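You operate a simulated robot arm through the tools that you are given. There is no shell and no other tool.

You run a simulated robot arm. Do the job below in one go: nothing can be reset, and whatever is moved stays where it is left.

## Task
Pour water into the wash pot up to its line and rinse the glue brush there.
Fine: jug back, brush on the brush plate; wipe the glue drips with the yellow cloth and put it back. Set down upright: water jug. What is to be rubbed or washed off counts as gone when no trace of it is left.

The check looks at the end state, three seconds after you hand in, the way a careful person would. Anything else that was tipped, shoved, dropped, spilled or broken makes it a failure. Flat cloth is picked up by pressing the open fingertips on it (5 to 10 N) and closing them slowly along it; thin cloth reads only 2 to 8 mm in the jaws.

## Robot
A 7-joint arm with a two-finger parallel gripper, fixed in place. Base frame: the origin is on the floor under the middle of its stand, x ahead of it, y to its left, z up; the work surface is at about z = 90. Units: cm, rad, N and s.
It reaches about 124.7 cm from its shoulder. Its first joint turns from -2.304 to 2.304 rad. Payload 3.91 kg.
The TCP is the grasp point between the finger pads, 3 cm short of the fingertips. In the tool frame z runs along the fingers and y along their closing line. Largest opening 11 cm; finger width 2, thickness 1; the body of the gripper, 4.8 by 11.2 cm, starts 5.5 cm behind the TCP.
Orientation is that of the tool frame in the base frame, as [roll, pitch, yaw] about the fixed x, y, z axes, in that order (R = Rz(yaw) Ry(pitch) Rx(roll)). With the fingers straight down and closing along the base's y, the tool's x points along the base's -x, its y along +y and its z along -z.

## Interface
- The arm moves only by the tool send_rows. Its arguments are lists of equal length, an entry for each row: "delta_pos": the shift along the tool's x, y, z in units of 20 mm (1.0 is 20 mm), a list of three; "dr": the turn, a rotation vector about the tool's x, y, z in units of 5 degrees (1.0 is 5 degrees), a list of three; "claw": the finger opening in mm, from 0 to 110. In form: {"delta_pos": [[x, y, z], ...], "dr": [[rx, ry, rz], ...], "claw": [claw, ...]}. A call has 1 to 20 rows; each row shifts and turns the commanded pose from where the row before left it, along the tool's axes as they then stand. A call with a number of a shift or a turn outside -1 to 1 is refused whole. Rows are played at 5 a second. More than 5 cm and 0.15 rad between two rows, or a gripper value outside its range, and nothing of the call is played. A pose out of reach is approached as far as the arm can. The call stops where the force on the tool passes 40 N (or 10 N more than at its start, if that is more) or the arm is blocked; 0.2 s more then pass. The fingers move at their own pace (about 10.8 cm/s each) and stop on an object; they squeeze with about 26 N. The grip force told is the motor's: it shows also when the fingers shut on nothing. Time passes only in rows, and 0.2 s behind the last, so rows that do not move let the fingers close. It gives the time, the measured TCP pose, the force on the tool (base axes), the opening and the grip force at its end, in the units of the frame above (readings bear some noise), with the torque about the TCP (base axes, N m) and any sound that the robot's microphone picked up.
- Cameras (640 x 400 px; columns grow to the right, rows downward): "scene" is fixed at [4.84, 49.98, 148.32]; the picture's right is [0.40, -0.91, 0.00], its down [-0.60, -0.26, -0.76] and it looks along [0.69, 0.31, -0.65] (base axes); focal length 330 px, centre (320, 200). "wrist" rides on the gripper at [7.2, 1.7, -10.3] in the tool frame; the picture's right is [-0.23, 0.97, 0.00], its down [-0.76, -0.18, -0.62] and it looks along [-0.61, -0.14, 0.78] (tool axes); focal length 222 px, centre (320, 200). There is no depth. A picture from a camera that has moved, and an enlarged one, comes with that camera's place and axes in the base frame and with its lens.
- camera(camera): a new picture of that camera. No time passes.
- enlarge(camera, box): a new picture of the part [left, top, right, bottom] of that camera's present view, enlarged. No time passes.
- job_done(): hands the job in; it is judged then, once.

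Nothing tells you positions but the pictures and the camera data. Unless the task says otherwise, let go and move clear before handing in.

The tools are called after "Emit:" as name(argument=value, ...) on one line, values as JSON. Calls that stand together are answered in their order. send_rows: Moves the arm, as the interface text tells. Its arguments: {"type":"object","properties":{"delta_pos":{"type":"array","items":{"type":"array","items":{"type":"number"}}},"dr":{"type":"array","items":{"type":"array","items":{"type":"number"}}},"claw":{"type":"array","items":{"type":"number"}}},"required":["delta_pos","dr","claw"]} The other tools are called the same way: camera (camera) takes a picture; enlarge (camera, box) takes an enlarged picture of a part of a camera's view; job_done () hands the job in.

At the start:

```text
t: 0.0
ee_pos: [53.11, 45.25, 124.39]
tool_rot: [3.141, 0.001, -3.141]
wrist_force: [-0.2, -0.2, -0.6]
moment: [-0.04, -0.01, -0.01]
grip_width: 11.0
grip_force: 0.0
```

scene: 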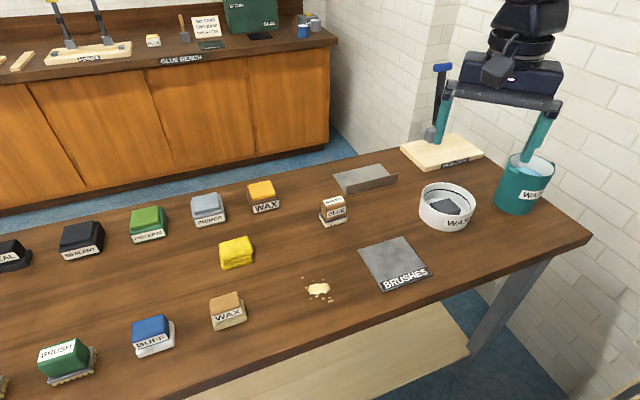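
wrist: 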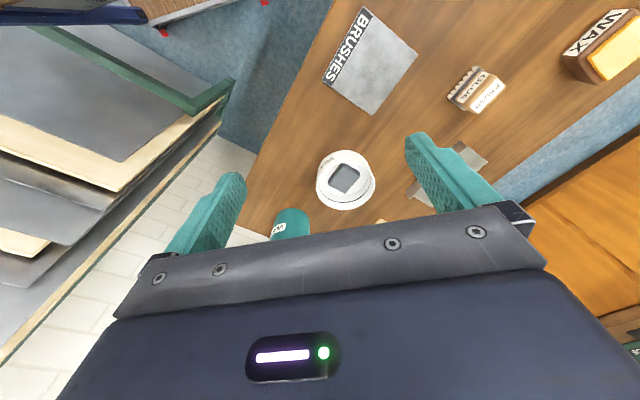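

I see a bench with a wash pot, a water jug, a brush plate, a small box labelled something like "GLUE BRUSH", a yellow cloth and glue drips. I'll look closer before moving.

Emit:
enlarge(camera="scene", box=[380, 120, 600, 300])

Emit:
enlarge(camera="scene", box=[190, 150, 400, 320])

Emit:
enlarge(camera="scene", box=[0, 150, 260, 400])

Emit:
enlarge(camera="wrist", box=[230, 0, 640, 260])

```text
2.22 times, centred on (490, 210) of scene
camera zoom: at [4.84, 49.98, 148.32], right [0.4, -0.91, 0.0], down [-0.6, -0.26, -0.76], along [0.69, 0.31, -0.65], focal length 732 px, centre (-58, 178)
```

zoom: 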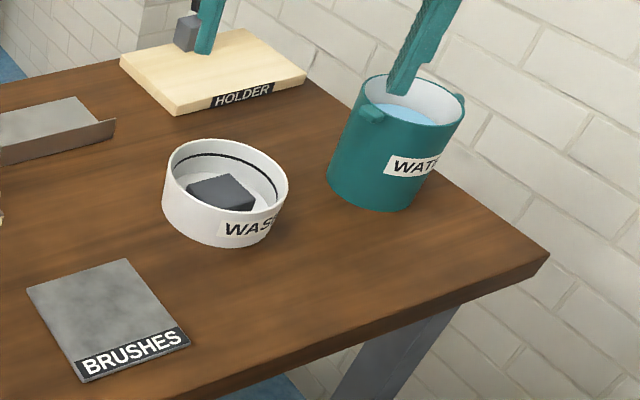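

```text
2.35 times, centred on (295, 235) of scene
camera zoom: at [4.84, 49.98, 148.32], right [0.4, -0.91, 0.0], down [-0.6, -0.26, -0.76], along [0.69, 0.31, -0.65], focal length 776 px, centre (379, 118)
```

zoom: 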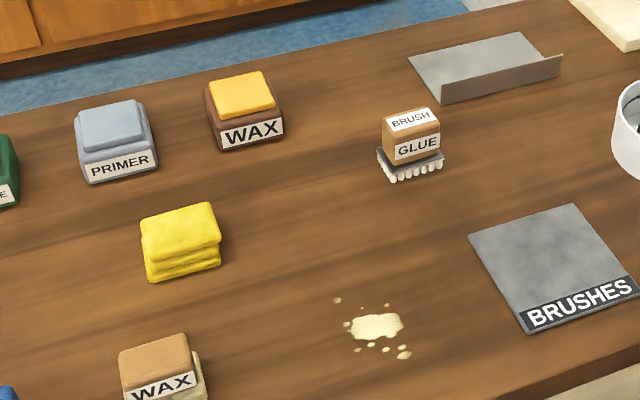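

```text
1.60 times, centred on (130, 275) of scene
camera zoom: at [4.84, 49.98, 148.32], right [0.4, -0.91, 0.0], down [-0.6, -0.26, -0.76], along [0.69, 0.31, -0.65], focal length 527 px, centre (624, 80)
```

zoom: 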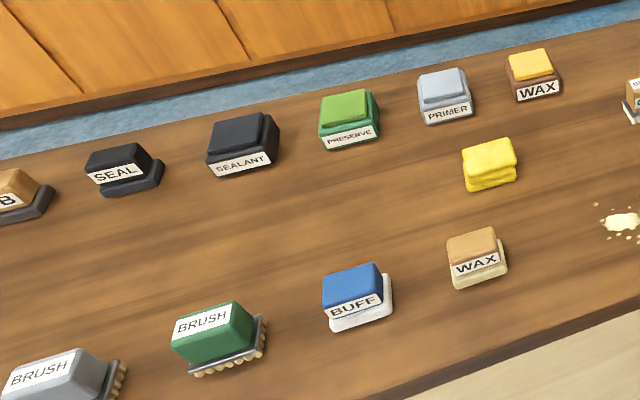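

```text
1.54 times, centred on (435, 130) of wrist
camera zoom: at [45.75, 46.89, 134.73], right [0.23, 0.97, 0.0], down [0.76, -0.18, 0.62], along [0.61, -0.14, -0.78], focal length 342 px, centre (143, 308)
```

zoom: 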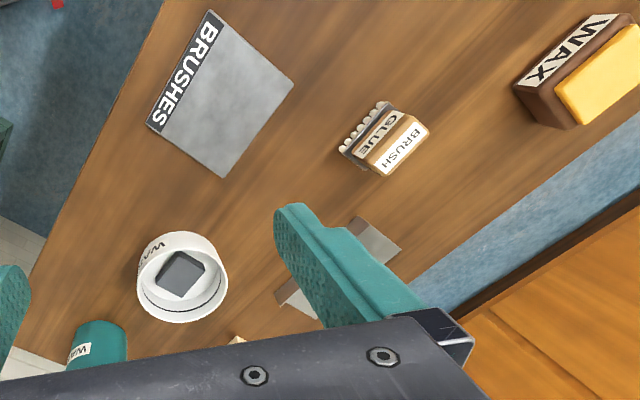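

The pot seems to hold a dark object, so I'll zoom in tight on the pot, jug, brush and drips.

Emit:
enlarge(camera="scene", box=[410, 175, 490, 235])

Emit:
enlarge(camera="scene", box=[485, 135, 575, 225])

Emit:
enlarge(camera="wrist", box=[250, 130, 400, 240])

Emit:
enlarge(camera="scene", box=[310, 150, 410, 230])

Emit:
enlarge(camera="scene", box=[280, 260, 360, 320])

Emit:
enlarge(camera="scene", box=[0, 0, 340, 100])

```text
6.67 times, centred on (450, 205) of scene
camera zoom: at [4.84, 49.98, 148.32], right [0.4, -0.91, 0.0], down [-0.6, -0.26, -0.76], along [0.69, 0.31, -0.65], focal length 2197 px, centre (-547, 167)
```

zoom: 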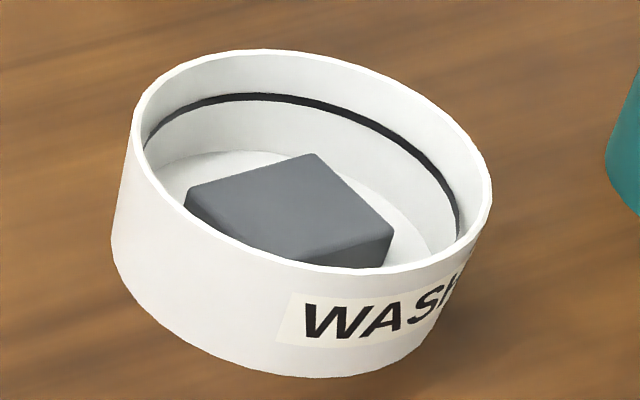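

```text
4.44 times, centred on (530, 180) of scene
camera zoom: at [4.84, 49.98, 148.32], right [0.4, -0.91, 0.0], down [-0.6, -0.26, -0.76], along [0.69, 0.31, -0.65], focal length 1465 px, centre (-613, 289)
```

zoom: 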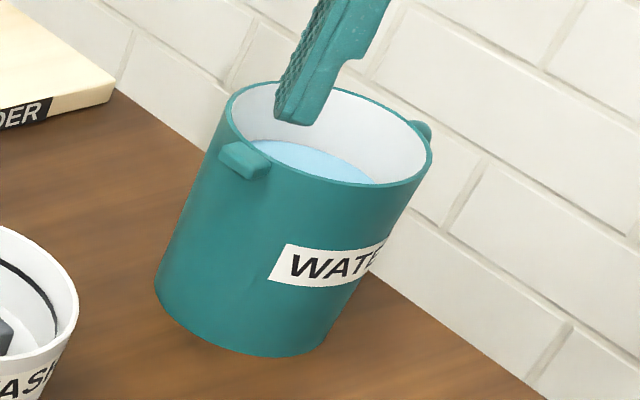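

```text
3.64 times, centred on (325, 185) of wrist
camera zoom: at [45.75, 46.89, 134.73], right [0.23, 0.97, 0.0], down [0.76, -0.18, 0.62], along [0.61, -0.14, -0.78], focal length 808 px, centre (302, 254)
```

zoom: 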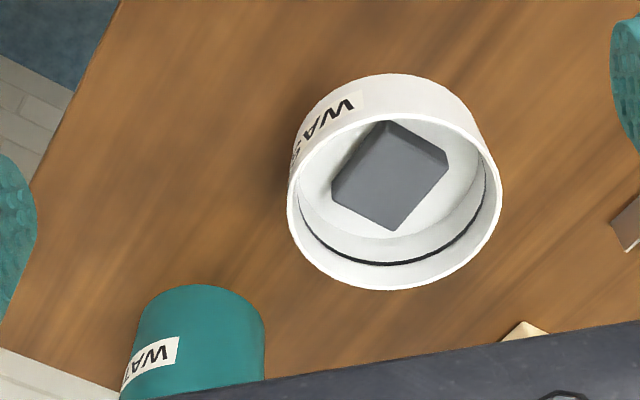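

```text
5.00 times, centred on (360, 190) of scene
camera zoom: at [4.84, 49.98, 148.32], right [0.4, -0.91, 0.0], down [-0.6, -0.26, -0.76], along [0.69, 0.31, -0.65], focal length 1648 px, centre (120, 250)
```

zoom: 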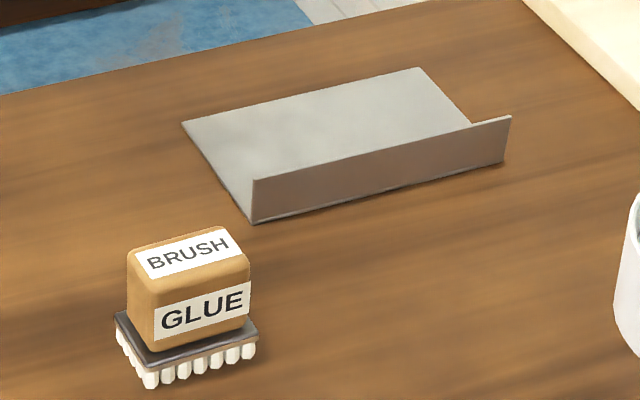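

```text
6.67 times, centred on (320, 290) of scene
camera zoom: at [4.84, 49.98, 148.32], right [0.4, -0.91, 0.0], down [-0.6, -0.26, -0.76], along [0.69, 0.31, -0.65], focal length 2197 px, centre (320, -400)
```

zoom: 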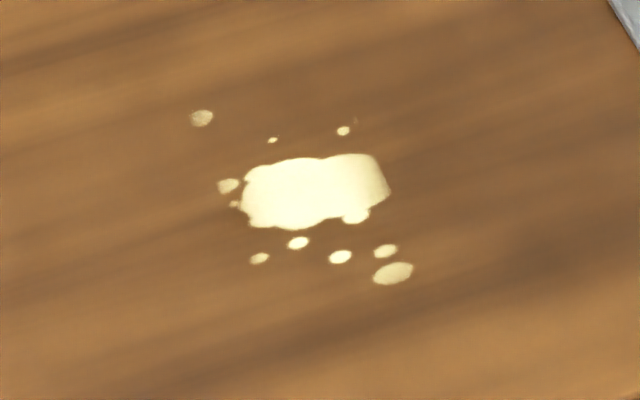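

```text
1.88 times, centred on (170, 50) of scene
camera zoom: at [4.84, 49.98, 148.32], right [0.4, -0.91, 0.0], down [-0.6, -0.26, -0.76], along [0.69, 0.31, -0.65], focal length 620 px, centre (602, 482)
```

zoom: 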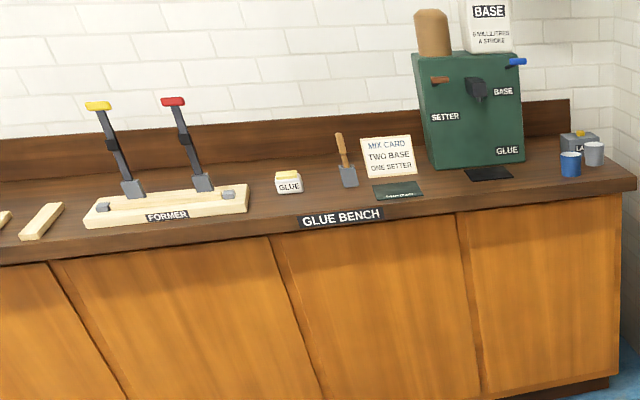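

The pot (about x 73, y 46) holds a grey block, the jug (about 87, 29) has small lugs under its rim, and the line is a dark ring inside the pot. I'll shift the wrist camera for a better view of the jug and pot.

Emit:
send_rows(delta_pos=[[-0.4, -0.9, -0.4], [-0.4, -0.9, -0.4], [-0.4, -0.9, -0.4], [-0.4, -0.9, -0.4], [-0.4, -0.9, -0.4], [-0.4, -0.9, -0.4], [-0.4, -0.9, -0.4], [-0.4, -0.9, -0.4]], dr=[[0, 0, 0], [0, 0, 0], [0, 0, 0], [0, 0, 0], [0, 0, 0], [0, 0, 0], [0, 0, 0], [0, 0, 0]], claw=[110, 110, 110, 110, 110, 110, 110, 110])

Emit:
camera(camera="wrist")

Emit:
camera(camera="scene")

```text
t: 1.8
ee_pos: [59.51, 31.05, 130.88]
tool_rot: [3.139, 0.001, -3.141]
wrist_force: [0.1, 0.1, -1.0]
moment: [0.01, -0.02, 0.0]
grip_width: 10.99
grip_force: 0.2
```

```text
taken
camera wrist: at [52.1, 32.54, 141.14], right [0.23, 0.97, 0.0], down [0.76, -0.18, 0.62], along [0.61, -0.14, -0.78], focal length 222 px, centre (320, 200)
```

wrist: 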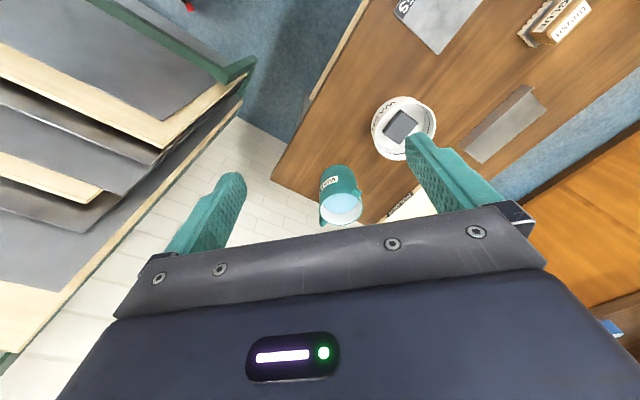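

```text
taken
```

scene: 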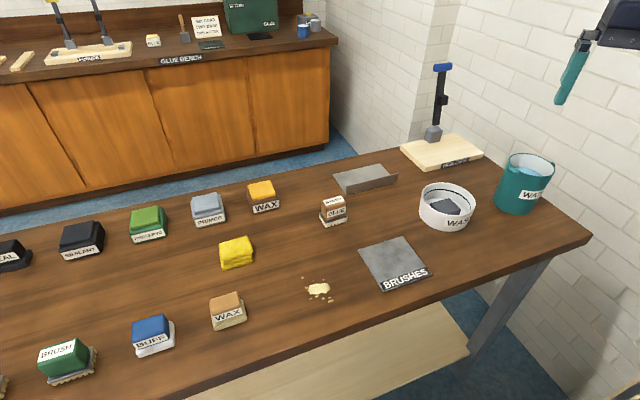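

The view is clear now; I'll enlarge the jug in both cameras.

Emit:
enlarge(camera="wrist", box=[300, 150, 380, 230])

Emit:
enlarge(camera="scene", box=[480, 140, 570, 225])

Emit:
enlarge(camera="wrist", box=[360, 80, 450, 170])

```text
5.00 times, centred on (340, 190) of wrist
camera zoom: at [52.1, 32.54, 141.14], right [0.23, 0.97, 0.0], down [0.76, -0.18, 0.62], along [0.61, -0.14, -0.78], focal length 1111 px, centre (220, 250)
```

zoom: 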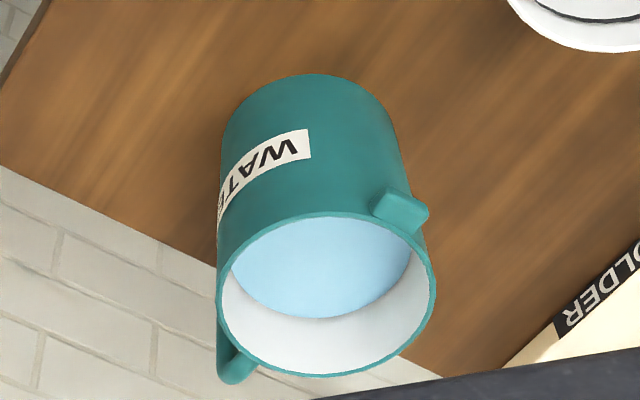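

```text
4.71 times, centred on (525, 182) of scene
camera zoom: at [4.84, 49.98, 148.32], right [0.4, -0.91, 0.0], down [-0.6, -0.26, -0.76], along [0.69, 0.31, -0.65], focal length 1551 px, centre (-645, 282)
```

zoom: 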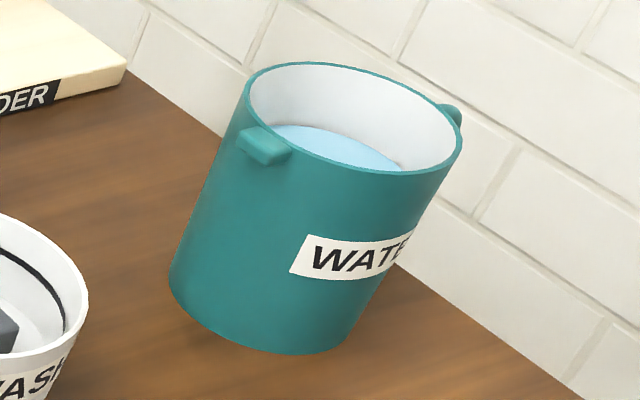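

```text
4.44 times, centred on (405, 125) of wrist
camera zoom: at [52.1, 32.54, 141.14], right [0.23, 0.97, 0.0], down [0.76, -0.18, 0.62], along [0.61, -0.14, -0.78], focal length 987 px, centre (-58, 533)
```

zoom: 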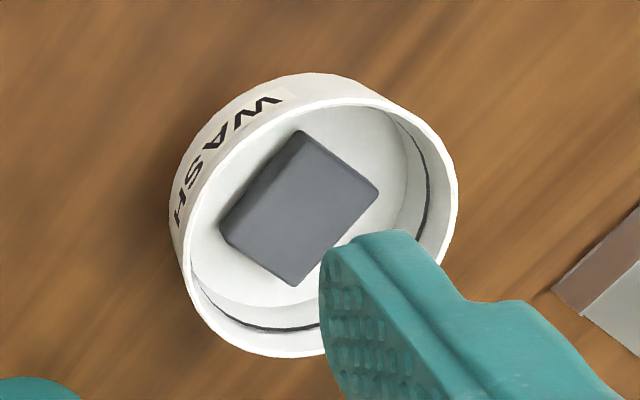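

The jug looks about 10 cm wide with two lugs on an axis pointing toward the pot. I want the camera on top when the jug is gripped from the side, so I'll test turning the wrist in free space.

Emit:
send_rows(delta_pos=[[0, 0, 0], [0, 0, 0], [0, 0, 0], [0, 0, 0], [0, 0, 0], [0, 0, 0], [0, 0, 0], [0, 0, 0], [0, 0, 0], [0, 0, 0], [0, 0, 0], [0, 0, 0], [0, 0, 0], [0, 0, 0], [0, 0, 0], [0, 0, 0], [0, 0, 0], [0, 0, 0]], dr=[[0, 0, 1], [0, 0, 1], [0, 0, 1], [0, 0, 1], [0, 0, 1], [0, 0, 1], [0, 0, 1], [0, 0, 1], [0, 0, 1], [0, 0, 1], [0, 0, 1], [0, 0, 1], [0, 0, 1], [0, 0, 1], [0, 0, 1], [0, 0, 1], [0, 0, 1], [0, 0, 1]], claw=[110, 110, 110, 110, 110, 110, 110, 110, 110, 110, 110, 110, 110, 110, 110, 110, 110, 110])

Emit:
camera(camera="wrist")

Emit:
camera(camera="scene")

```text
t: 5.6
ee_pos: [59.41, 30.86, 130.92]
tool_rot: [3.141, -0.001, 1.57]
wrist_force: [-0.6, -0.4, -1.0]
moment: [-0.05, 0.06, -0.02]
grip_width: 11.01
grip_force: 0.1
```

```text
taken
camera wrist: at [61.06, 38.07, 141.16], right [0.97, -0.23, 0.0], down [-0.18, -0.76, 0.62], along [-0.14, -0.61, -0.78], focal length 222 px, centre (320, 200)
```

wrist: 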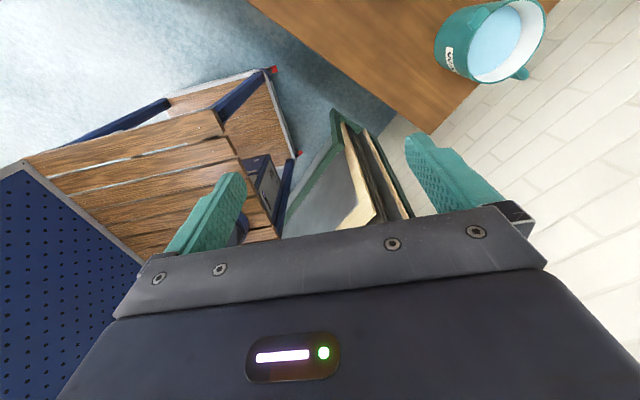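

```text
taken
```

scene: 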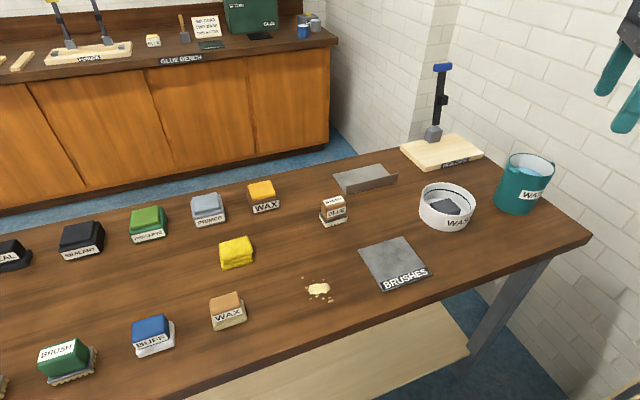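

The turn works. I'll zoom on the jug from this angle, then continue turning.

Emit:
enlarge(camera="wrist", box=[420, 0, 560, 90])

Emit:
send_rows(delta_pos=[[0, 0, 0], [0, 0, 0], [0, 0, 0], [0, 0, 0], [0, 0, 0], [0, 0, 0], [0, 0, 0], [0, 0, 0], [0, 0, 0], [0, 0, 0], [0, 0, 0]], dr=[[0, 0, 1], [0, 0, 1], [0, 0, 1], [0, 0, 1], [0, 0, 1], [0, 0, 1], [0, 0, 1], [0, 0, 1], [0, 0, 1], [0, 0, 1], [0, 0, 1]], claw=[110, 110, 110, 110, 110, 110, 110, 110, 110, 110, 110])

Emit:
camera(camera="wrist")

```text
4.44 times, centred on (490, 45) of wrist
camera zoom: at [61.06, 38.07, 141.16], right [0.97, -0.23, 0.0], down [-0.18, -0.76, 0.62], along [-0.14, -0.61, -0.78], focal length 987 px, centre (-436, 889)
```

zoom: 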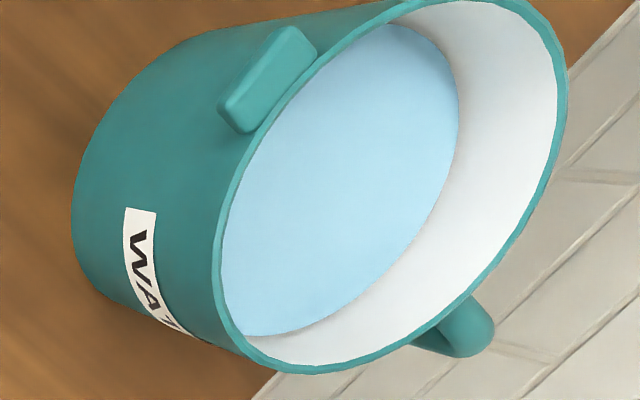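

```text
t: 8.2
ee_pos: [70.36, 11.89, 130.34]
tool_rot: [-3.137, 0.007, 0.247]
wrist_force: [0.0, 0.4, -0.2]
moment: [0.01, -0.06, -0.01]
grip_width: 11.0
grip_force: 0.0
stopped in row 11: the arm was blocked; the commanded pose is now the measured one
```

```text
taken
camera wrist: at [77.84, 12.02, 140.73], right [0.02, -1.0, 0.0], down [-0.78, -0.02, 0.63], along [-0.63, -0.01, -0.78], focal length 222 px, centre (320, 200)
```

wrist: 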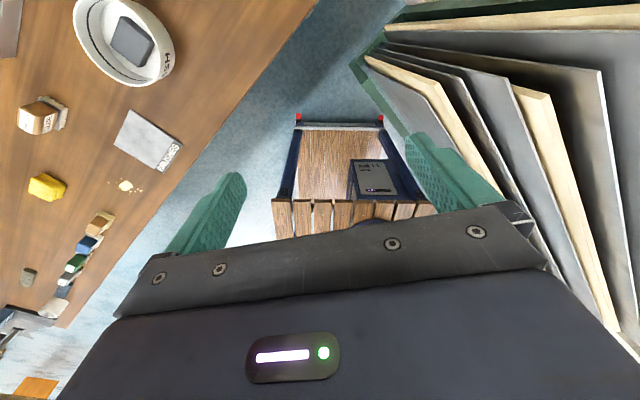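

The wrist drifted near a limit while turning; I'll check the arm's state before going on.

Emit:
camera(camera="scene")

Emit:
send_rows(delta_pos=[[0, 0, 0], [0, 0, 0]], dr=[[0, 0, 0], [0, 0, 0]], claw=[110, 110])

```text
taken
```

scene: 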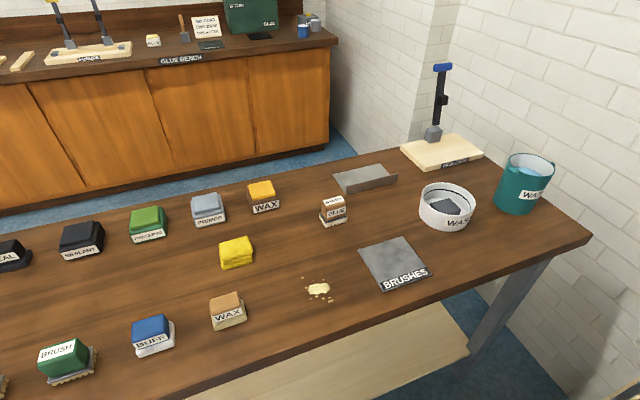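

```text
t: 8.8
ee_pos: [70.46, 11.89, 130.45]
tool_rot: [-3.134, 0.003, 0.247]
wrist_force: [0.0, -0.2, -0.3]
moment: [0.03, -0.01, -0.01]
grip_width: 11.04
grip_force: 0.0
```

The jug has a pouring lip facing the pot and a small loop handle on the opposite side. I'll grip it from the front, across the lip axis and under the lip. First I'll back the wrist off its limit to a yaw of about 40°.

Emit:
send_rows(delta_pos=[[0, 0, 0], [0, 0, 0], [0, 0, 0], [0, 0, 0], [0, 0, 0], [0, 0, 0]], dr=[[0, 0, -0.877], [0, 0, -0.877], [0, 0, -0.877], [0, 0, -0.877], [0, 0, -0.877], [0, 0, -0.877]], claw=[110, 110, 110, 110, 110, 110])

```text
t: 10.2
ee_pos: [70.46, 11.91, 130.58]
tool_rot: [-3.135, 0.001, 0.707]
wrist_force: [0.4, 0.1, -0.2]
moment: [-0.03, -0.03, -0.01]
grip_width: 10.99
grip_force: 0.1
```

Yaw is 40.5°. Now I'll pitch the fingers up toward horizontal.

Emit:
send_rows(delta_pos=[[0, 0, 0], [0, 0, 0], [0, 0, 0], [0, 0, 0], [0, 0, 0], [0, 0, 0], [0, 0, 0], [0, 0, 0], [0, 0, 0]], dr=[[0, 1, 0], [0, 1, 0], [0, 1, 0], [0, 1, 0], [0, 1, 0], [0, 1, 0], [0, 1, 0], [0, 1, 0], [0, 1, 0]], claw=[110, 110, 110, 110, 110, 110, 110, 110, 110])

Emit:
camera(camera="wrist")

```text
t: 12.2
ee_pos: [70.36, 12.2, 130.64]
tool_rot: [-3.135, -0.787, 0.702]
wrist_force: [-0.2, 0.2, 1.0]
moment: [0.0, 0.02, -0.02]
grip_width: 11.01
grip_force: 0.0
```

```text
taken
camera wrist: at [69.67, 9.46, 143.0], right [0.51, -0.84, -0.17], down [-0.86, -0.5, -0.1], along [0.0, 0.19, -0.98], focal length 222 px, centre (320, 200)
```

wrist: 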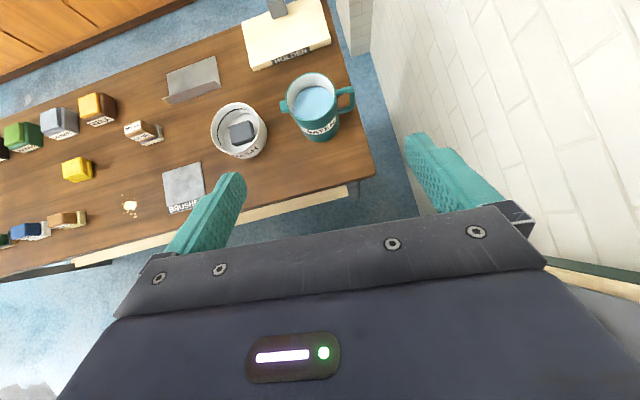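

This view shows the whole right end of the table. I'll enlarge it for measurements.

Emit:
enlarge(camera="wrist", box=[265, 55, 375, 155])

Emit:
enlarge(camera="wrist", box=[190, 80, 290, 170])

```text
4.00 times, centred on (320, 105) of wrist
camera zoom: at [69.67, 9.46, 143.0], right [0.51, -0.84, -0.17], down [-0.86, -0.5, -0.1], along [0.0, 0.19, -0.98], focal length 888 px, centre (320, 580)
```

zoom: 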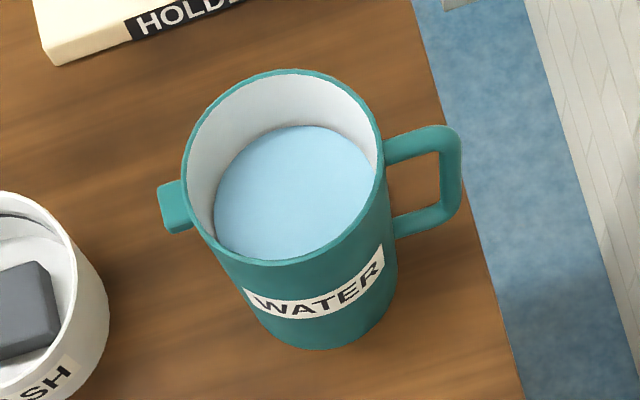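

```text
4.44 times, centred on (240, 125) of wrist
camera zoom: at [69.67, 9.46, 143.0], right [0.51, -0.84, -0.17], down [-0.86, -0.5, -0.1], along [0.0, 0.19, -0.98], focal length 987 px, centre (676, 533)
```

zoom: 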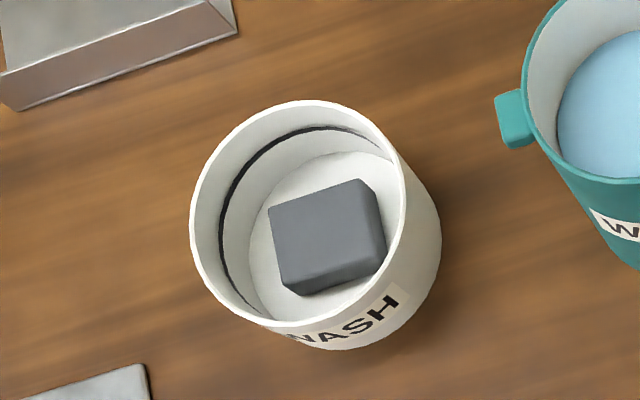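

The jug has a large loop handle on the wall side, so I'll grip it from above with the closing line perpendicular to the lip–handle axis. I'll turn the tool back down with tool x pointing along the spout direction, and test the pour tilt in free air first.

Emit:
send_rows(delta_pos=[[0, 0, 0], [0, 0, 0], [0, 0, 0], [0, 0, 0], [0, 0, 0], [0, 0, 0], [0, 0, 0], [0, 0, 0], [0, 0, 0]], dr=[[0, -1, 0], [0, -1, 0], [0, -1, 0], [0, -1, 0], [0, -1, 0], [0, -1, 0], [0, -1, 0], [0, -1, 0], [0, -1, 0]], claw=[110, 110, 110, 110, 110, 110, 110, 110, 110])

Emit:
send_rows(delta_pos=[[0, 0, 0], [0, 0, 0], [0, 0, 0], [0, 0, 0], [0, 0, 0], [0, 0, 0], [0, 0, 0], [0, 0, 0], [0, 0, 0], [0, 0, 0], [0, 0, 0], [0, 0, 0], [0, 0, 0], [0, 0, 0], [0, 0, 0], [0, 0, 0], [0, 0, 0], [0, 0, 0]], dr=[[0, 0, -1], [0, 0, -1], [0, 0, -1], [0, 0, -1], [0, 0, -1], [0, 0, -1], [0, 0, -1], [0, 0, -1], [0, 0, -1], [0, 0, -1], [0, 0, -1], [0, 0, -1], [0, 0, -1], [0, 0, -1], [0, 0, -1], [0, 0, -1], [0, 0, -1], [0, 0, -1]], claw=[110, 110, 110, 110, 110, 110, 110, 110, 110, 110, 110, 110, 110, 110, 110, 110, 110, 110])

Emit:
camera(camera="wrist")

```text
t: 14.2
ee_pos: [70.44, 11.92, 130.46]
tool_rot: [-3.134, 0.002, 0.703]
wrist_force: [-0.5, -0.3, -1.0]
moment: [-0.01, -0.01, 0.01]
grip_width: 10.99
grip_force: 0.0
```

```text
t: 18.0
ee_pos: [70.47, 11.93, 130.45]
tool_rot: [-3.14, -0.007, 2.276]
wrist_force: [0.3, -0.9, -0.1]
moment: [0.01, -0.01, 0.05]
grip_width: 10.99
grip_force: 0.0
```

```text
taken
camera wrist: at [66.99, 18.49, 140.87], right [0.89, 0.46, 0.0], down [0.36, -0.7, 0.62], along [0.28, -0.55, -0.79], focal length 222 px, centre (320, 200)
```

wrist: 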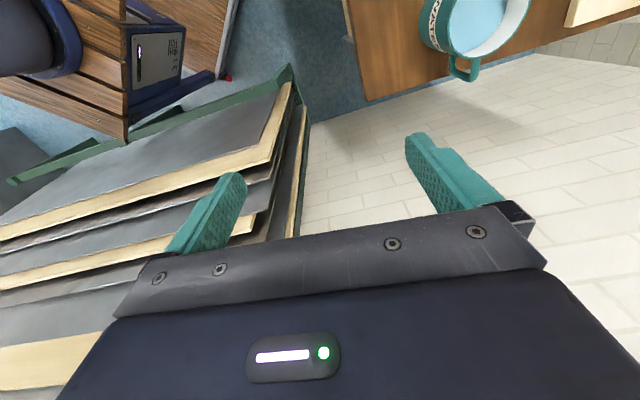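

Orientation is good (yaw 130°). I'll move high above the pot side and test the tilt of 60° with nothing in hand.

Emit:
send_rows(delta_pos=[[0.675, 0.944, 0.21], [0.675, 0.944, 0.21], [0.675, 0.944, 0.21], [0.675, 0.944, 0.21], [0.675, 0.944, 0.21], [0.675, 0.944, 0.21], [0.675, 0.944, 0.21], [0.675, 0.944, 0.21], [0.675, 0.944, 0.21], [0.675, 0.944, 0.21], [0.675, 0.944, 0.21], [0.675, 0.944, 0.21], [0.675, 0.944, 0.21]], dr=[[0, 0, 0], [0, 0, 0], [0, 0, 0], [0, 0, 0], [0, 0, 0], [0, 0, 0], [0, 0, 0], [0, 0, 0], [0, 0, 0], [0, 0, 0], [0, 0, 0], [0, 0, 0], [0, 0, 0]], claw=[110, 110, 110, 110, 110, 110, 110, 110, 110, 110, 110, 110, 110])

Emit:
send_rows(delta_pos=[[0, 0, 0], [0, 0, 0], [0, 0, 0], [0, 0, 0], [0, 0, 0], [0, 0, 0], [0, 0, 0], [0, 0, 0], [0, 0, 0], [0, 0, 0], [0, 0, 0], [0, 0, 0], [0, 0, 0]], dr=[[0, -1, 0], [0, -1, 0], [0, -1, 0], [0, -1, 0], [0, -1, 0], [0, -1, 0], [0, -1, 0], [0, -1, 0], [0, -1, 0], [0, -1, 0], [0, -1, 0], [0, -1, 0], [0, -1, 0]], claw=[110, 110, 110, 110, 110, 110, 110, 110, 110, 110, 110, 110, 110])

Emit:
camera(camera="scene")

Emit:
camera(camera="wrist")

```text
t: 20.8
ee_pos: [77.95, 41.18, 125.33]
tool_rot: [-3.141, -0.006, 2.275]
wrist_force: [0.9, 0.3, 0.4]
moment: [0.01, 0.0, 0.0]
grip_width: 10.99
grip_force: 0.0
```

```text
t: 23.6
ee_pos: [77.77, 41.21, 125.15]
tool_rot: [-3.139, 1.128, 2.277]
wrist_force: [-0.5, -1.2, -1.2]
moment: [0.05, 0.01, 0.03]
grip_width: 11.01
grip_force: 0.1
```

```text
taken
```

scene: 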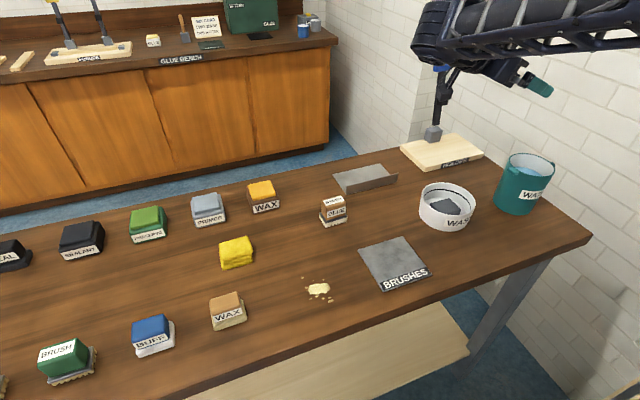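

```text
taken
camera wrist: at [70.94, 51.82, 122.97], right [0.81, 0.56, 0.2], down [-0.29, 0.07, 0.96], along [0.52, -0.83, 0.21], focal length 222 px, centre (320, 200)
```

wrist: 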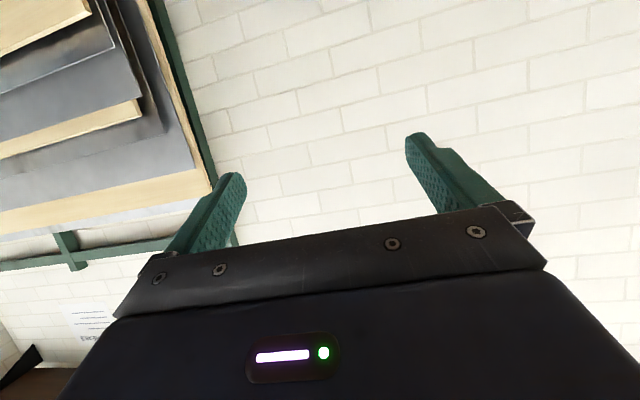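

The 65° tilt is reachable. I'll untilt and move above the jug at a safe height to check alignment.

Emit:
send_rows(delta_pos=[[0, 0, 0], [0, 0, 0], [0, 0, 0], [0, 0, 0], [0, 0, 0], [0, 0, 0], [0, 0, 0], [0, 0, 0], [0, 0, 0], [0, 0, 0], [0, 0, 0], [0, 0, 0], [0, 0, 0]], dr=[[0, 1, 0], [0, 1, 0], [0, 1, 0], [0, 1, 0], [0, 1, 0], [0, 1, 0], [0, 1, 0], [0, 1, 0], [0, 1, 0], [0, 1, 0], [0, 1, 0], [0, 1, 0], [0, 1, 0]], claw=[110, 110, 110, 110, 110, 110, 110, 110, 110, 110, 110, 110, 110])

Emit:
send_rows(delta_pos=[[-0.894, -0.063, 0.7], [-0.894, -0.063, 0.7], [-0.894, -0.063, 0.7], [-0.894, -0.063, 0.7], [-0.894, -0.063, 0.7], [-0.894, -0.063, 0.7], [-0.894, -0.063, 0.7], [-0.894, -0.063, 0.7], [0, 0, 0]], dr=[[0, 0, 0], [0, 0, 0], [0, 0, 0], [0, 0, 0], [0, 0, 0], [0, 0, 0], [0, 0, 0], [0, 0, 0], [0, 0, 0]], claw=[110, 110, 110, 110, 110, 110, 110, 110, 110])

Emit:
camera(camera="wrist")

Emit:
camera(camera="scene")

```text
t: 26.4
ee_pos: [77.87, 41.35, 125.23]
tool_rot: [-3.14, -0.008, 2.277]
wrist_force: [0.4, 0.5, 0.2]
moment: [-0.04, 0.0, -0.02]
grip_width: 11.0
grip_force: 0.1
```

```text
t: 28.4
ee_pos: [86.15, 29.8, 113.89]
tool_rot: [-3.139, -0.009, 2.277]
wrist_force: [0.1, 0.5, -0.2]
moment: [0.0, 0.0, 0.05]
grip_width: 11.0
grip_force: 0.0
```

```text
taken
camera wrist: at [82.74, 36.36, 124.18], right [0.89, 0.46, 0.0], down [0.36, -0.7, 0.62], along [0.28, -0.55, -0.79], focal length 222 px, centre (320, 200)
```

wrist: 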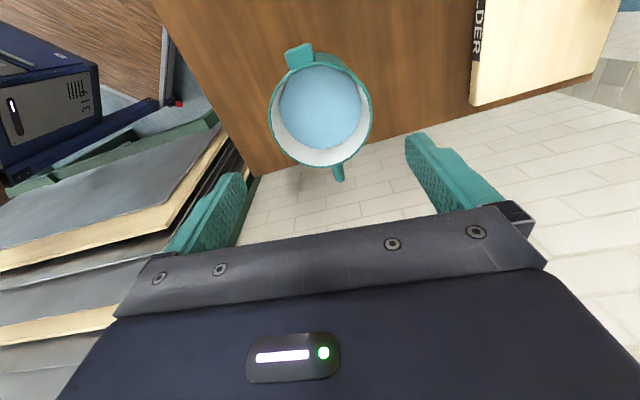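

```text
taken
```

scene: 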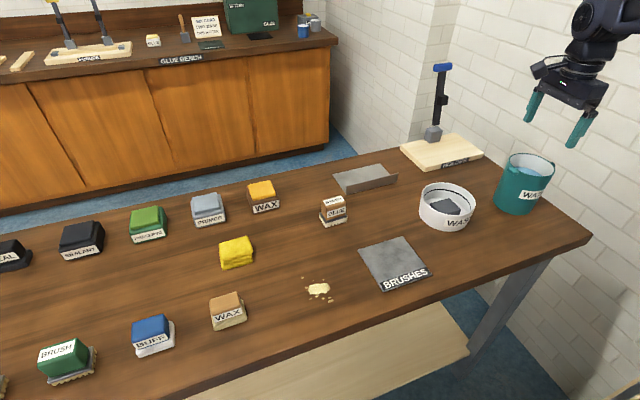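

The jug sits nearly under the TCP. I'll enlarge to measure the rim center and handle axis.

Emit:
enlarge(camera="wrist", box=[240, 30, 400, 190])

```text
2.50 times, centred on (320, 110) of wrist
camera zoom: at [82.74, 36.36, 124.18], right [0.89, 0.46, 0.0], down [0.36, -0.7, 0.62], along [0.28, -0.55, -0.79], focal length 555 px, centre (320, 425)
```

zoom: 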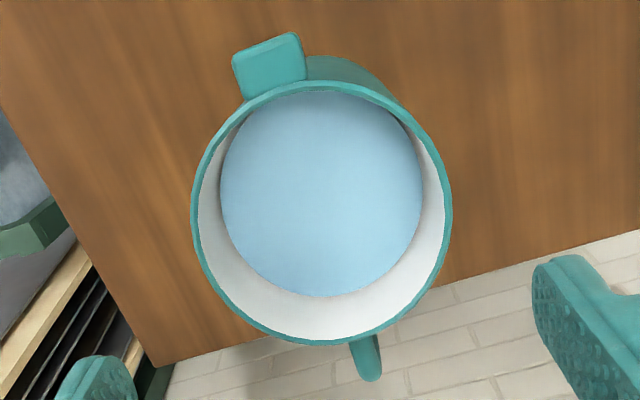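

The rim center is about 0.5 cm toward the spout and 0.2 cm sideways from the TCP. I'll correct this and descend until the fingertips are just above the rim.

Emit:
send_rows(delta_pos=[[0.22, 0.085, 0], [0, 0, 0.75], [0, 0, 0.75], [0, 0, 0.75], [0, 0, 0.75], [0, 0, 0.75], [0, 0, 0]], dr=[[0, -0.1, 0], [0, 0, 0], [0, 0, 0], [0, 0, 0], [0, 0, 0], [0, 0, 0], [0, 0, 0]], claw=[110, 110, 110, 110, 110, 110, 110])

Emit:
camera(camera="wrist")

Emit:
enlarge(camera="wrist", box=[200, 50, 480, 230])

Emit:
enlarge(camera="scene", box=[470, 70, 610, 230])

```text
t: 30.0
ee_pos: [86.04, 30.19, 106.16]
tool_rot: [-3.139, 0.003, 2.275]
wrist_force: [0.0, -0.7, -0.4]
moment: [0.01, -0.01, 0.0]
grip_width: 10.97
grip_force: 0.1
```

```text
taken
camera wrist: at [82.5, 36.7, 116.55], right [0.89, 0.46, 0.0], down [0.36, -0.69, 0.62], along [0.28, -0.56, -0.78], focal length 222 px, centre (320, 200)
```

wrist: 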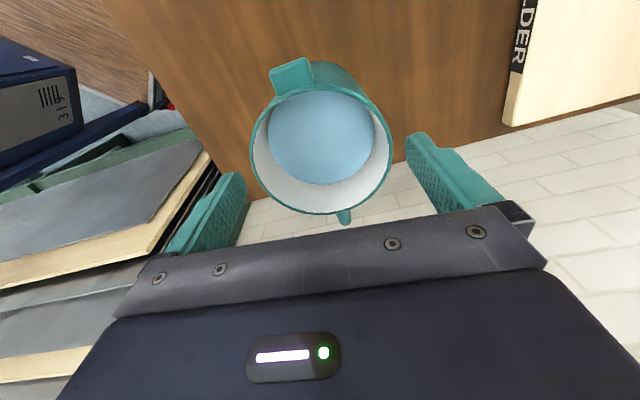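

```text
2.22 times, centred on (340, 140) of wrist
camera zoom: at [82.5, 36.7, 116.55], right [0.89, 0.46, 0.0], down [0.36, -0.69, 0.62], along [0.28, -0.56, -0.78], focal length 494 px, centre (276, 333)
```

zoom: 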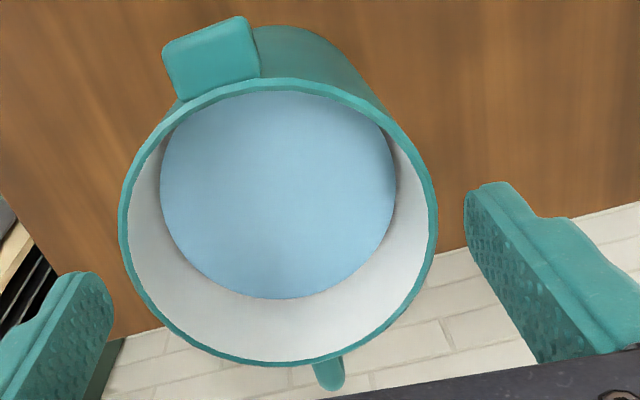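

```text
2.50 times, centred on (540, 150) of scene
camera zoom: at [4.84, 49.98, 148.32], right [0.4, -0.91, 0.0], down [-0.6, -0.26, -0.76], along [0.69, 0.31, -0.65], focal length 824 px, centre (-230, 325)
```

zoom: 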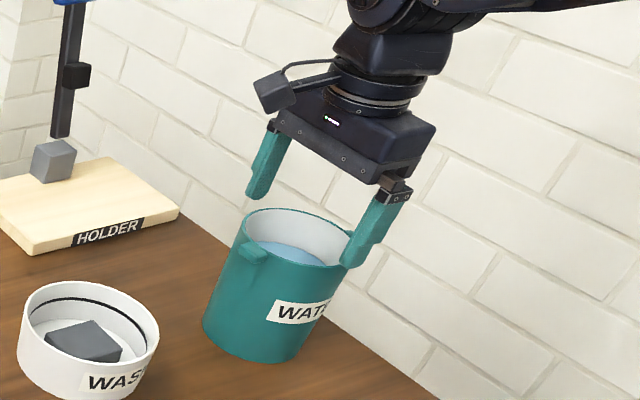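

Correcting for perspective, the jug axis is about 0.45 cm toward the handle from the TCP and centered sideways. I'll shift and lower carefully past the rim.

Emit:
send_rows(delta_pos=[[-0.225, 0, 0], [0, 0, 0.4], [0, 0, 0.4], [0, 0, 0.4], [0, 0, 0.4], [0, 0, 0.4], [0, 0, 0]], dr=[[0, 0, 0], [0, 0, 0], [0, 0, 0], [0, 0, 0], [0, 0, 0], [0, 0, 0], [0, 0, 0]], claw=[110, 110, 110, 110, 110, 110, 110])

Emit:
enlarge(camera="wrist", box=[160, 50, 480, 250])

Emit:
enlarge(camera="scene", box=[470, 70, 610, 230])

```text
t: 31.6
ee_pos: [86.42, 29.67, 102.34]
tool_rot: [-3.141, 0.003, 2.274]
wrist_force: [0.6, 0.6, 0.2]
moment: [0.02, -0.02, 0.02]
grip_width: 11.0
grip_force: 0.1
```

```text
2.00 times, centred on (320, 150) of wrist
camera zoom: at [82.79, 36.35, 112.59], right [0.89, 0.46, 0.0], down [0.36, -0.69, 0.62], along [0.28, -0.56, -0.78], focal length 444 px, centre (320, 300)
```

zoom: 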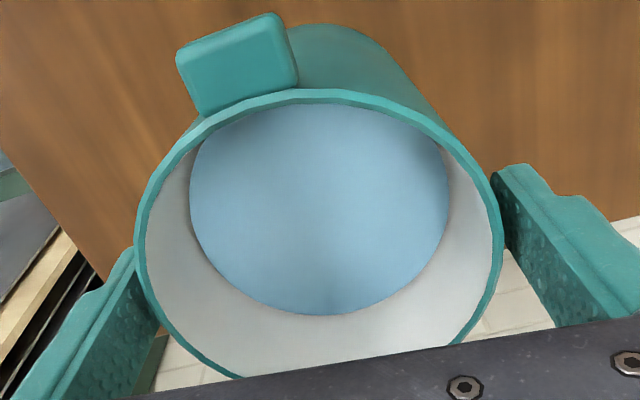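

```text
2.50 times, centred on (540, 150) of scene
camera zoom: at [4.84, 49.98, 148.32], right [0.4, -0.91, 0.0], down [-0.6, -0.26, -0.76], along [0.69, 0.31, -0.65], focal length 824 px, centre (-230, 325)
```

zoom: 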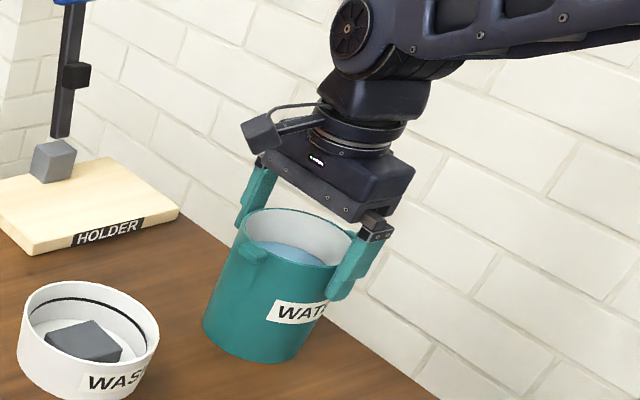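

Fingers straddle the rim with no force. I'll continue down to the grip height and close.

Emit:
send_rows(delta_pos=[[0, 0, 0.36], [0, 0, 0.36], [0, 0, 0.36], [0, 0, 0.36], [0, 0, 0.36], [0, 0, 0.36], [0, 0, 0]], dr=[[0, 0, 0], [0, 0, 0], [0, 0, 0], [0, 0, 0], [0, 0, 0], [0, 0, 0], [0, 0, 0]], claw=[110, 110, 110, 110, 110, 110, 110])

Emit:
enlarge(camera="scene", box=[470, 70, 610, 230])

```text
t: 33.2
ee_pos: [86.2, 29.63, 98.02]
tool_rot: [-3.138, 0.002, 2.273]
wrist_force: [0.6, -0.3, -0.9]
moment: [0.0, 0.02, 0.02]
grip_width: 10.99
grip_force: 0.1
```

```text
2.50 times, centred on (540, 150) of scene
camera zoom: at [4.84, 49.98, 148.32], right [0.4, -0.91, 0.0], down [-0.6, -0.26, -0.76], along [0.69, 0.31, -0.65], focal length 824 px, centre (-230, 325)
```

zoom: 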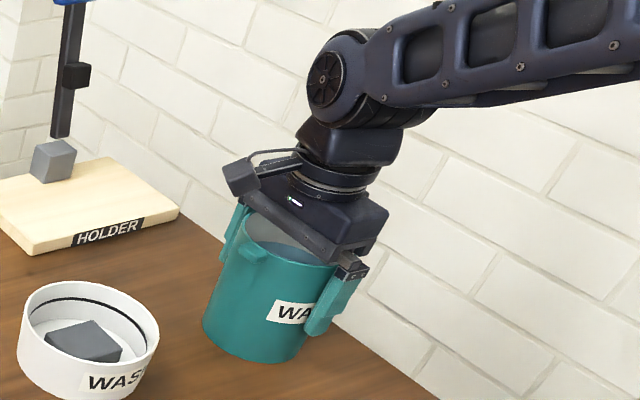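

Now I'll close slowly on the jug body.

Emit:
send_rows(delta_pos=[[0, 0, 0], [0, 0, 0], [0, 0, 0], [0, 0, 0], [0, 0, 0], [0, 0, 0], [0, 0, 0], [0, 0, 0]], dr=[[0, 0, 0], [0, 0, 0], [0, 0, 0], [0, 0, 0], [0, 0, 0], [0, 0, 0], [0, 0, 0], [0, 0, 0]], claw=[106, 103, 100, 97, 94, 90, 85, 80])

```text
t: 35.0
ee_pos: [86.33, 29.79, 97.98]
tool_rot: [-3.139, 0.001, 2.274]
wrist_force: [-1.7, -0.2, 0.8]
moment: [0.04, -0.06, -0.05]
grip_width: 10.1
grip_force: 26.0
```

Gripped at 10.1 cm with 26 N. I'll lift gently and check the weight and hold.

Emit:
send_rows(delta_pos=[[0, 0, -0.3], [0, 0, -0.4], [0, 0, -0.5], [0, 0, -0.5], [0, 0, 0]], dr=[[0, 0, 0], [0, 0, 0], [0, 0, 0], [0, 0, 0], [0, 0, 0]], claw=[80, 80, 80, 80, 80])

Emit:
camera(camera="scene")

```text
t: 36.2
ee_pos: [86.45, 29.73, 101.39]
tool_rot: [-3.14, 0.002, 2.274]
wrist_force: [-0.1, 0.5, -7.3]
moment: [0.03, 0.03, 0.03]
grip_width: 10.07
grip_force: 25.9
```

```text
taken
```

scene: 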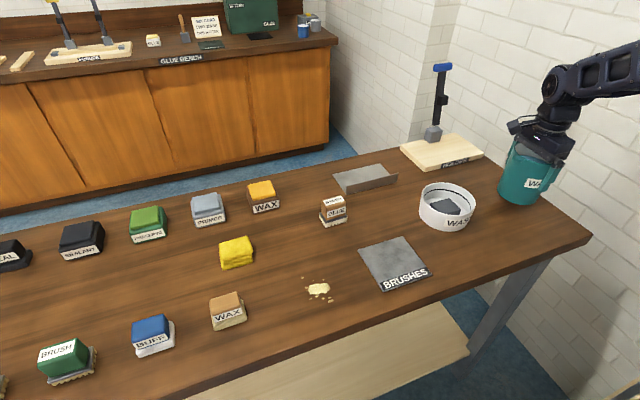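

The jug hangs steady (about 7.3 N). I'll raise it to clear the pot rim and bring it beside the pot (centre about 74.1, 45.8) for pouring.

Emit:
send_rows(delta_pos=[[0, 0, -0.6], [0, 0, -0.7], [0, 0, -0.7], [0, 0, -0.7], [0, 0, -0.6], [0.4, 0.035, 0], [0.66, 0.056, 0], [0.66, 0.056, 0], [0.66, 0.056, 0], [0.66, 0.056, 0], [0.66, 0.056, 0], [0.66, 0.056, 0], [0.66, 0.056, 0], [0.66, 0.056, 0], [0.66, 0.056, 0], [0.26, 0.02, 0], [0, 0, 0]], dr=[[0, 0, 0], [0, 0, 0], [0, 0, 0], [0, 0, 0], [0, 0, 0], [0, 0, 0], [0, 0, 0], [0, 0, 0], [0, 0, 0], [0, 0, 0], [0, 0, 0], [0, 0, 0], [0, 0, 0], [0, 0, 0], [0, 0, 0], [0, 0, 0], [0, 0, 0]], claw=[80, 80, 80, 80, 80, 80, 80, 80, 80, 80, 80, 80, 80, 80, 80, 80, 80])

Emit:
camera(camera="scene")

Emit:
camera(camera="wrist")

```text
t: 39.8
ee_pos: [78.76, 40.6, 107.88]
tool_rot: [-3.139, 0.001, 2.275]
wrist_force: [-0.5, 0.6, -6.9]
moment: [0.05, 0.05, -0.02]
grip_width: 10.07
grip_force: 26.1
```

```text
taken
```

scene: 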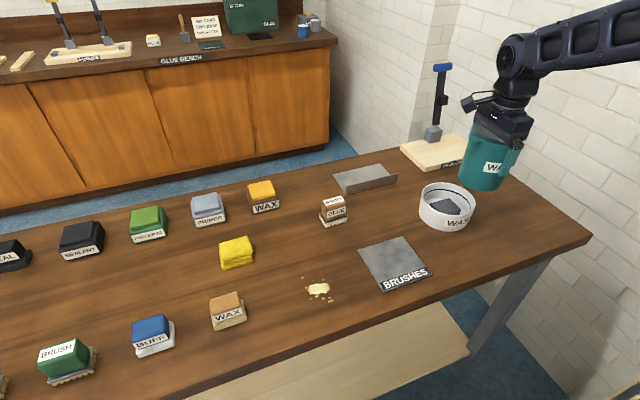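

```text
taken
camera wrist: at [75.19, 47.2, 118.19], right [0.89, 0.46, 0.0], down [0.36, -0.69, 0.62], along [0.28, -0.56, -0.78], focal length 222 px, centre (320, 200)
```

wrist: 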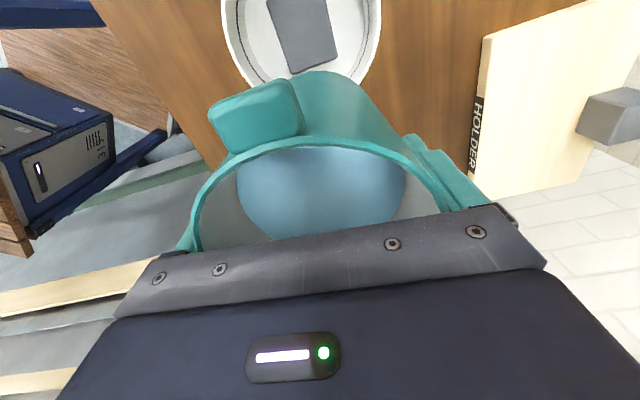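

The pot is laterally centred on the jug. I'll tilt 40°, short of pouring, then lower so the lip is close above the pot, and look.

Emit:
send_rows(delta_pos=[[0, 0, 0], [0, 0, 0], [0, 0, 0], [0, 0, 0], [0, 0, 0], [0, 0, 0], [0, 0, 0], [0, 0, 0], [0.38, 0, 0.45], [0.38, 0, 0.45], [0.38, 0, 0.45], [0, 0, 0]], dr=[[0, -1, 0], [0, -1, 0], [0, -1, 0], [0, -1, 0], [0, -1, 0], [0, -1, 0], [0, -1, 0], [0, -1, 0], [0, 0, 0], [0, 0, 0], [0, 0, 0], [0, 0, 0]], claw=[80, 80, 80, 80, 80, 80, 80, 80, 80, 80, 80, 80])

Emit:
camera(camera="scene")

Emit:
camera(camera="wrist")

Emit:
enlarge(camera="scene", box=[400, 80, 560, 240])

```text
t: 42.4
ee_pos: [78.82, 40.68, 104.44]
tool_rot: [-3.141, 0.7, 2.277]
wrist_force: [0.7, -0.2, -4.9]
moment: [0.15, 0.13, 0.0]
grip_width: 10.08
grip_force: 25.8
```

```text
taken
```

scene: 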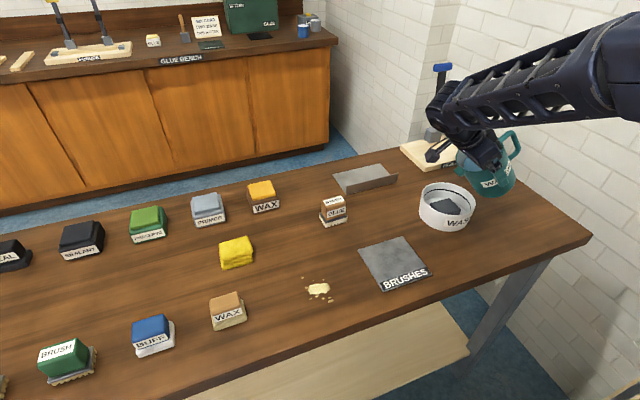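

```text
taken
camera wrist: at [72.03, 51.01, 107.59], right [0.85, 0.5, 0.14], down [-0.02, -0.25, 0.97], along [0.52, -0.83, -0.21], focal length 222 px, centre (320, 200)
```

wrist: 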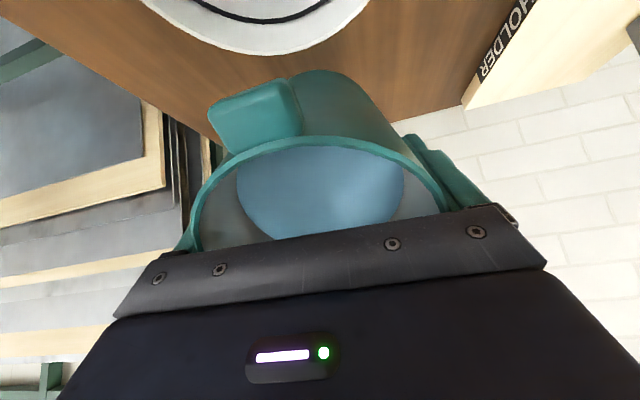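

```text
2.50 times, centred on (480, 160) of scene
camera zoom: at [4.84, 49.98, 148.32], right [0.4, -0.91, 0.0], down [-0.6, -0.26, -0.76], along [0.69, 0.31, -0.65], focal length 824 px, centre (-80, 300)
```

zoom: 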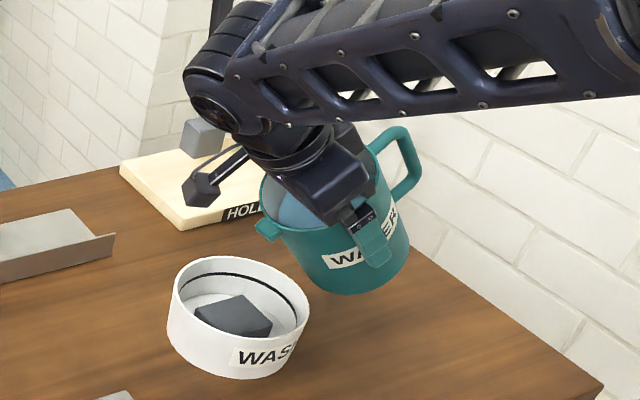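

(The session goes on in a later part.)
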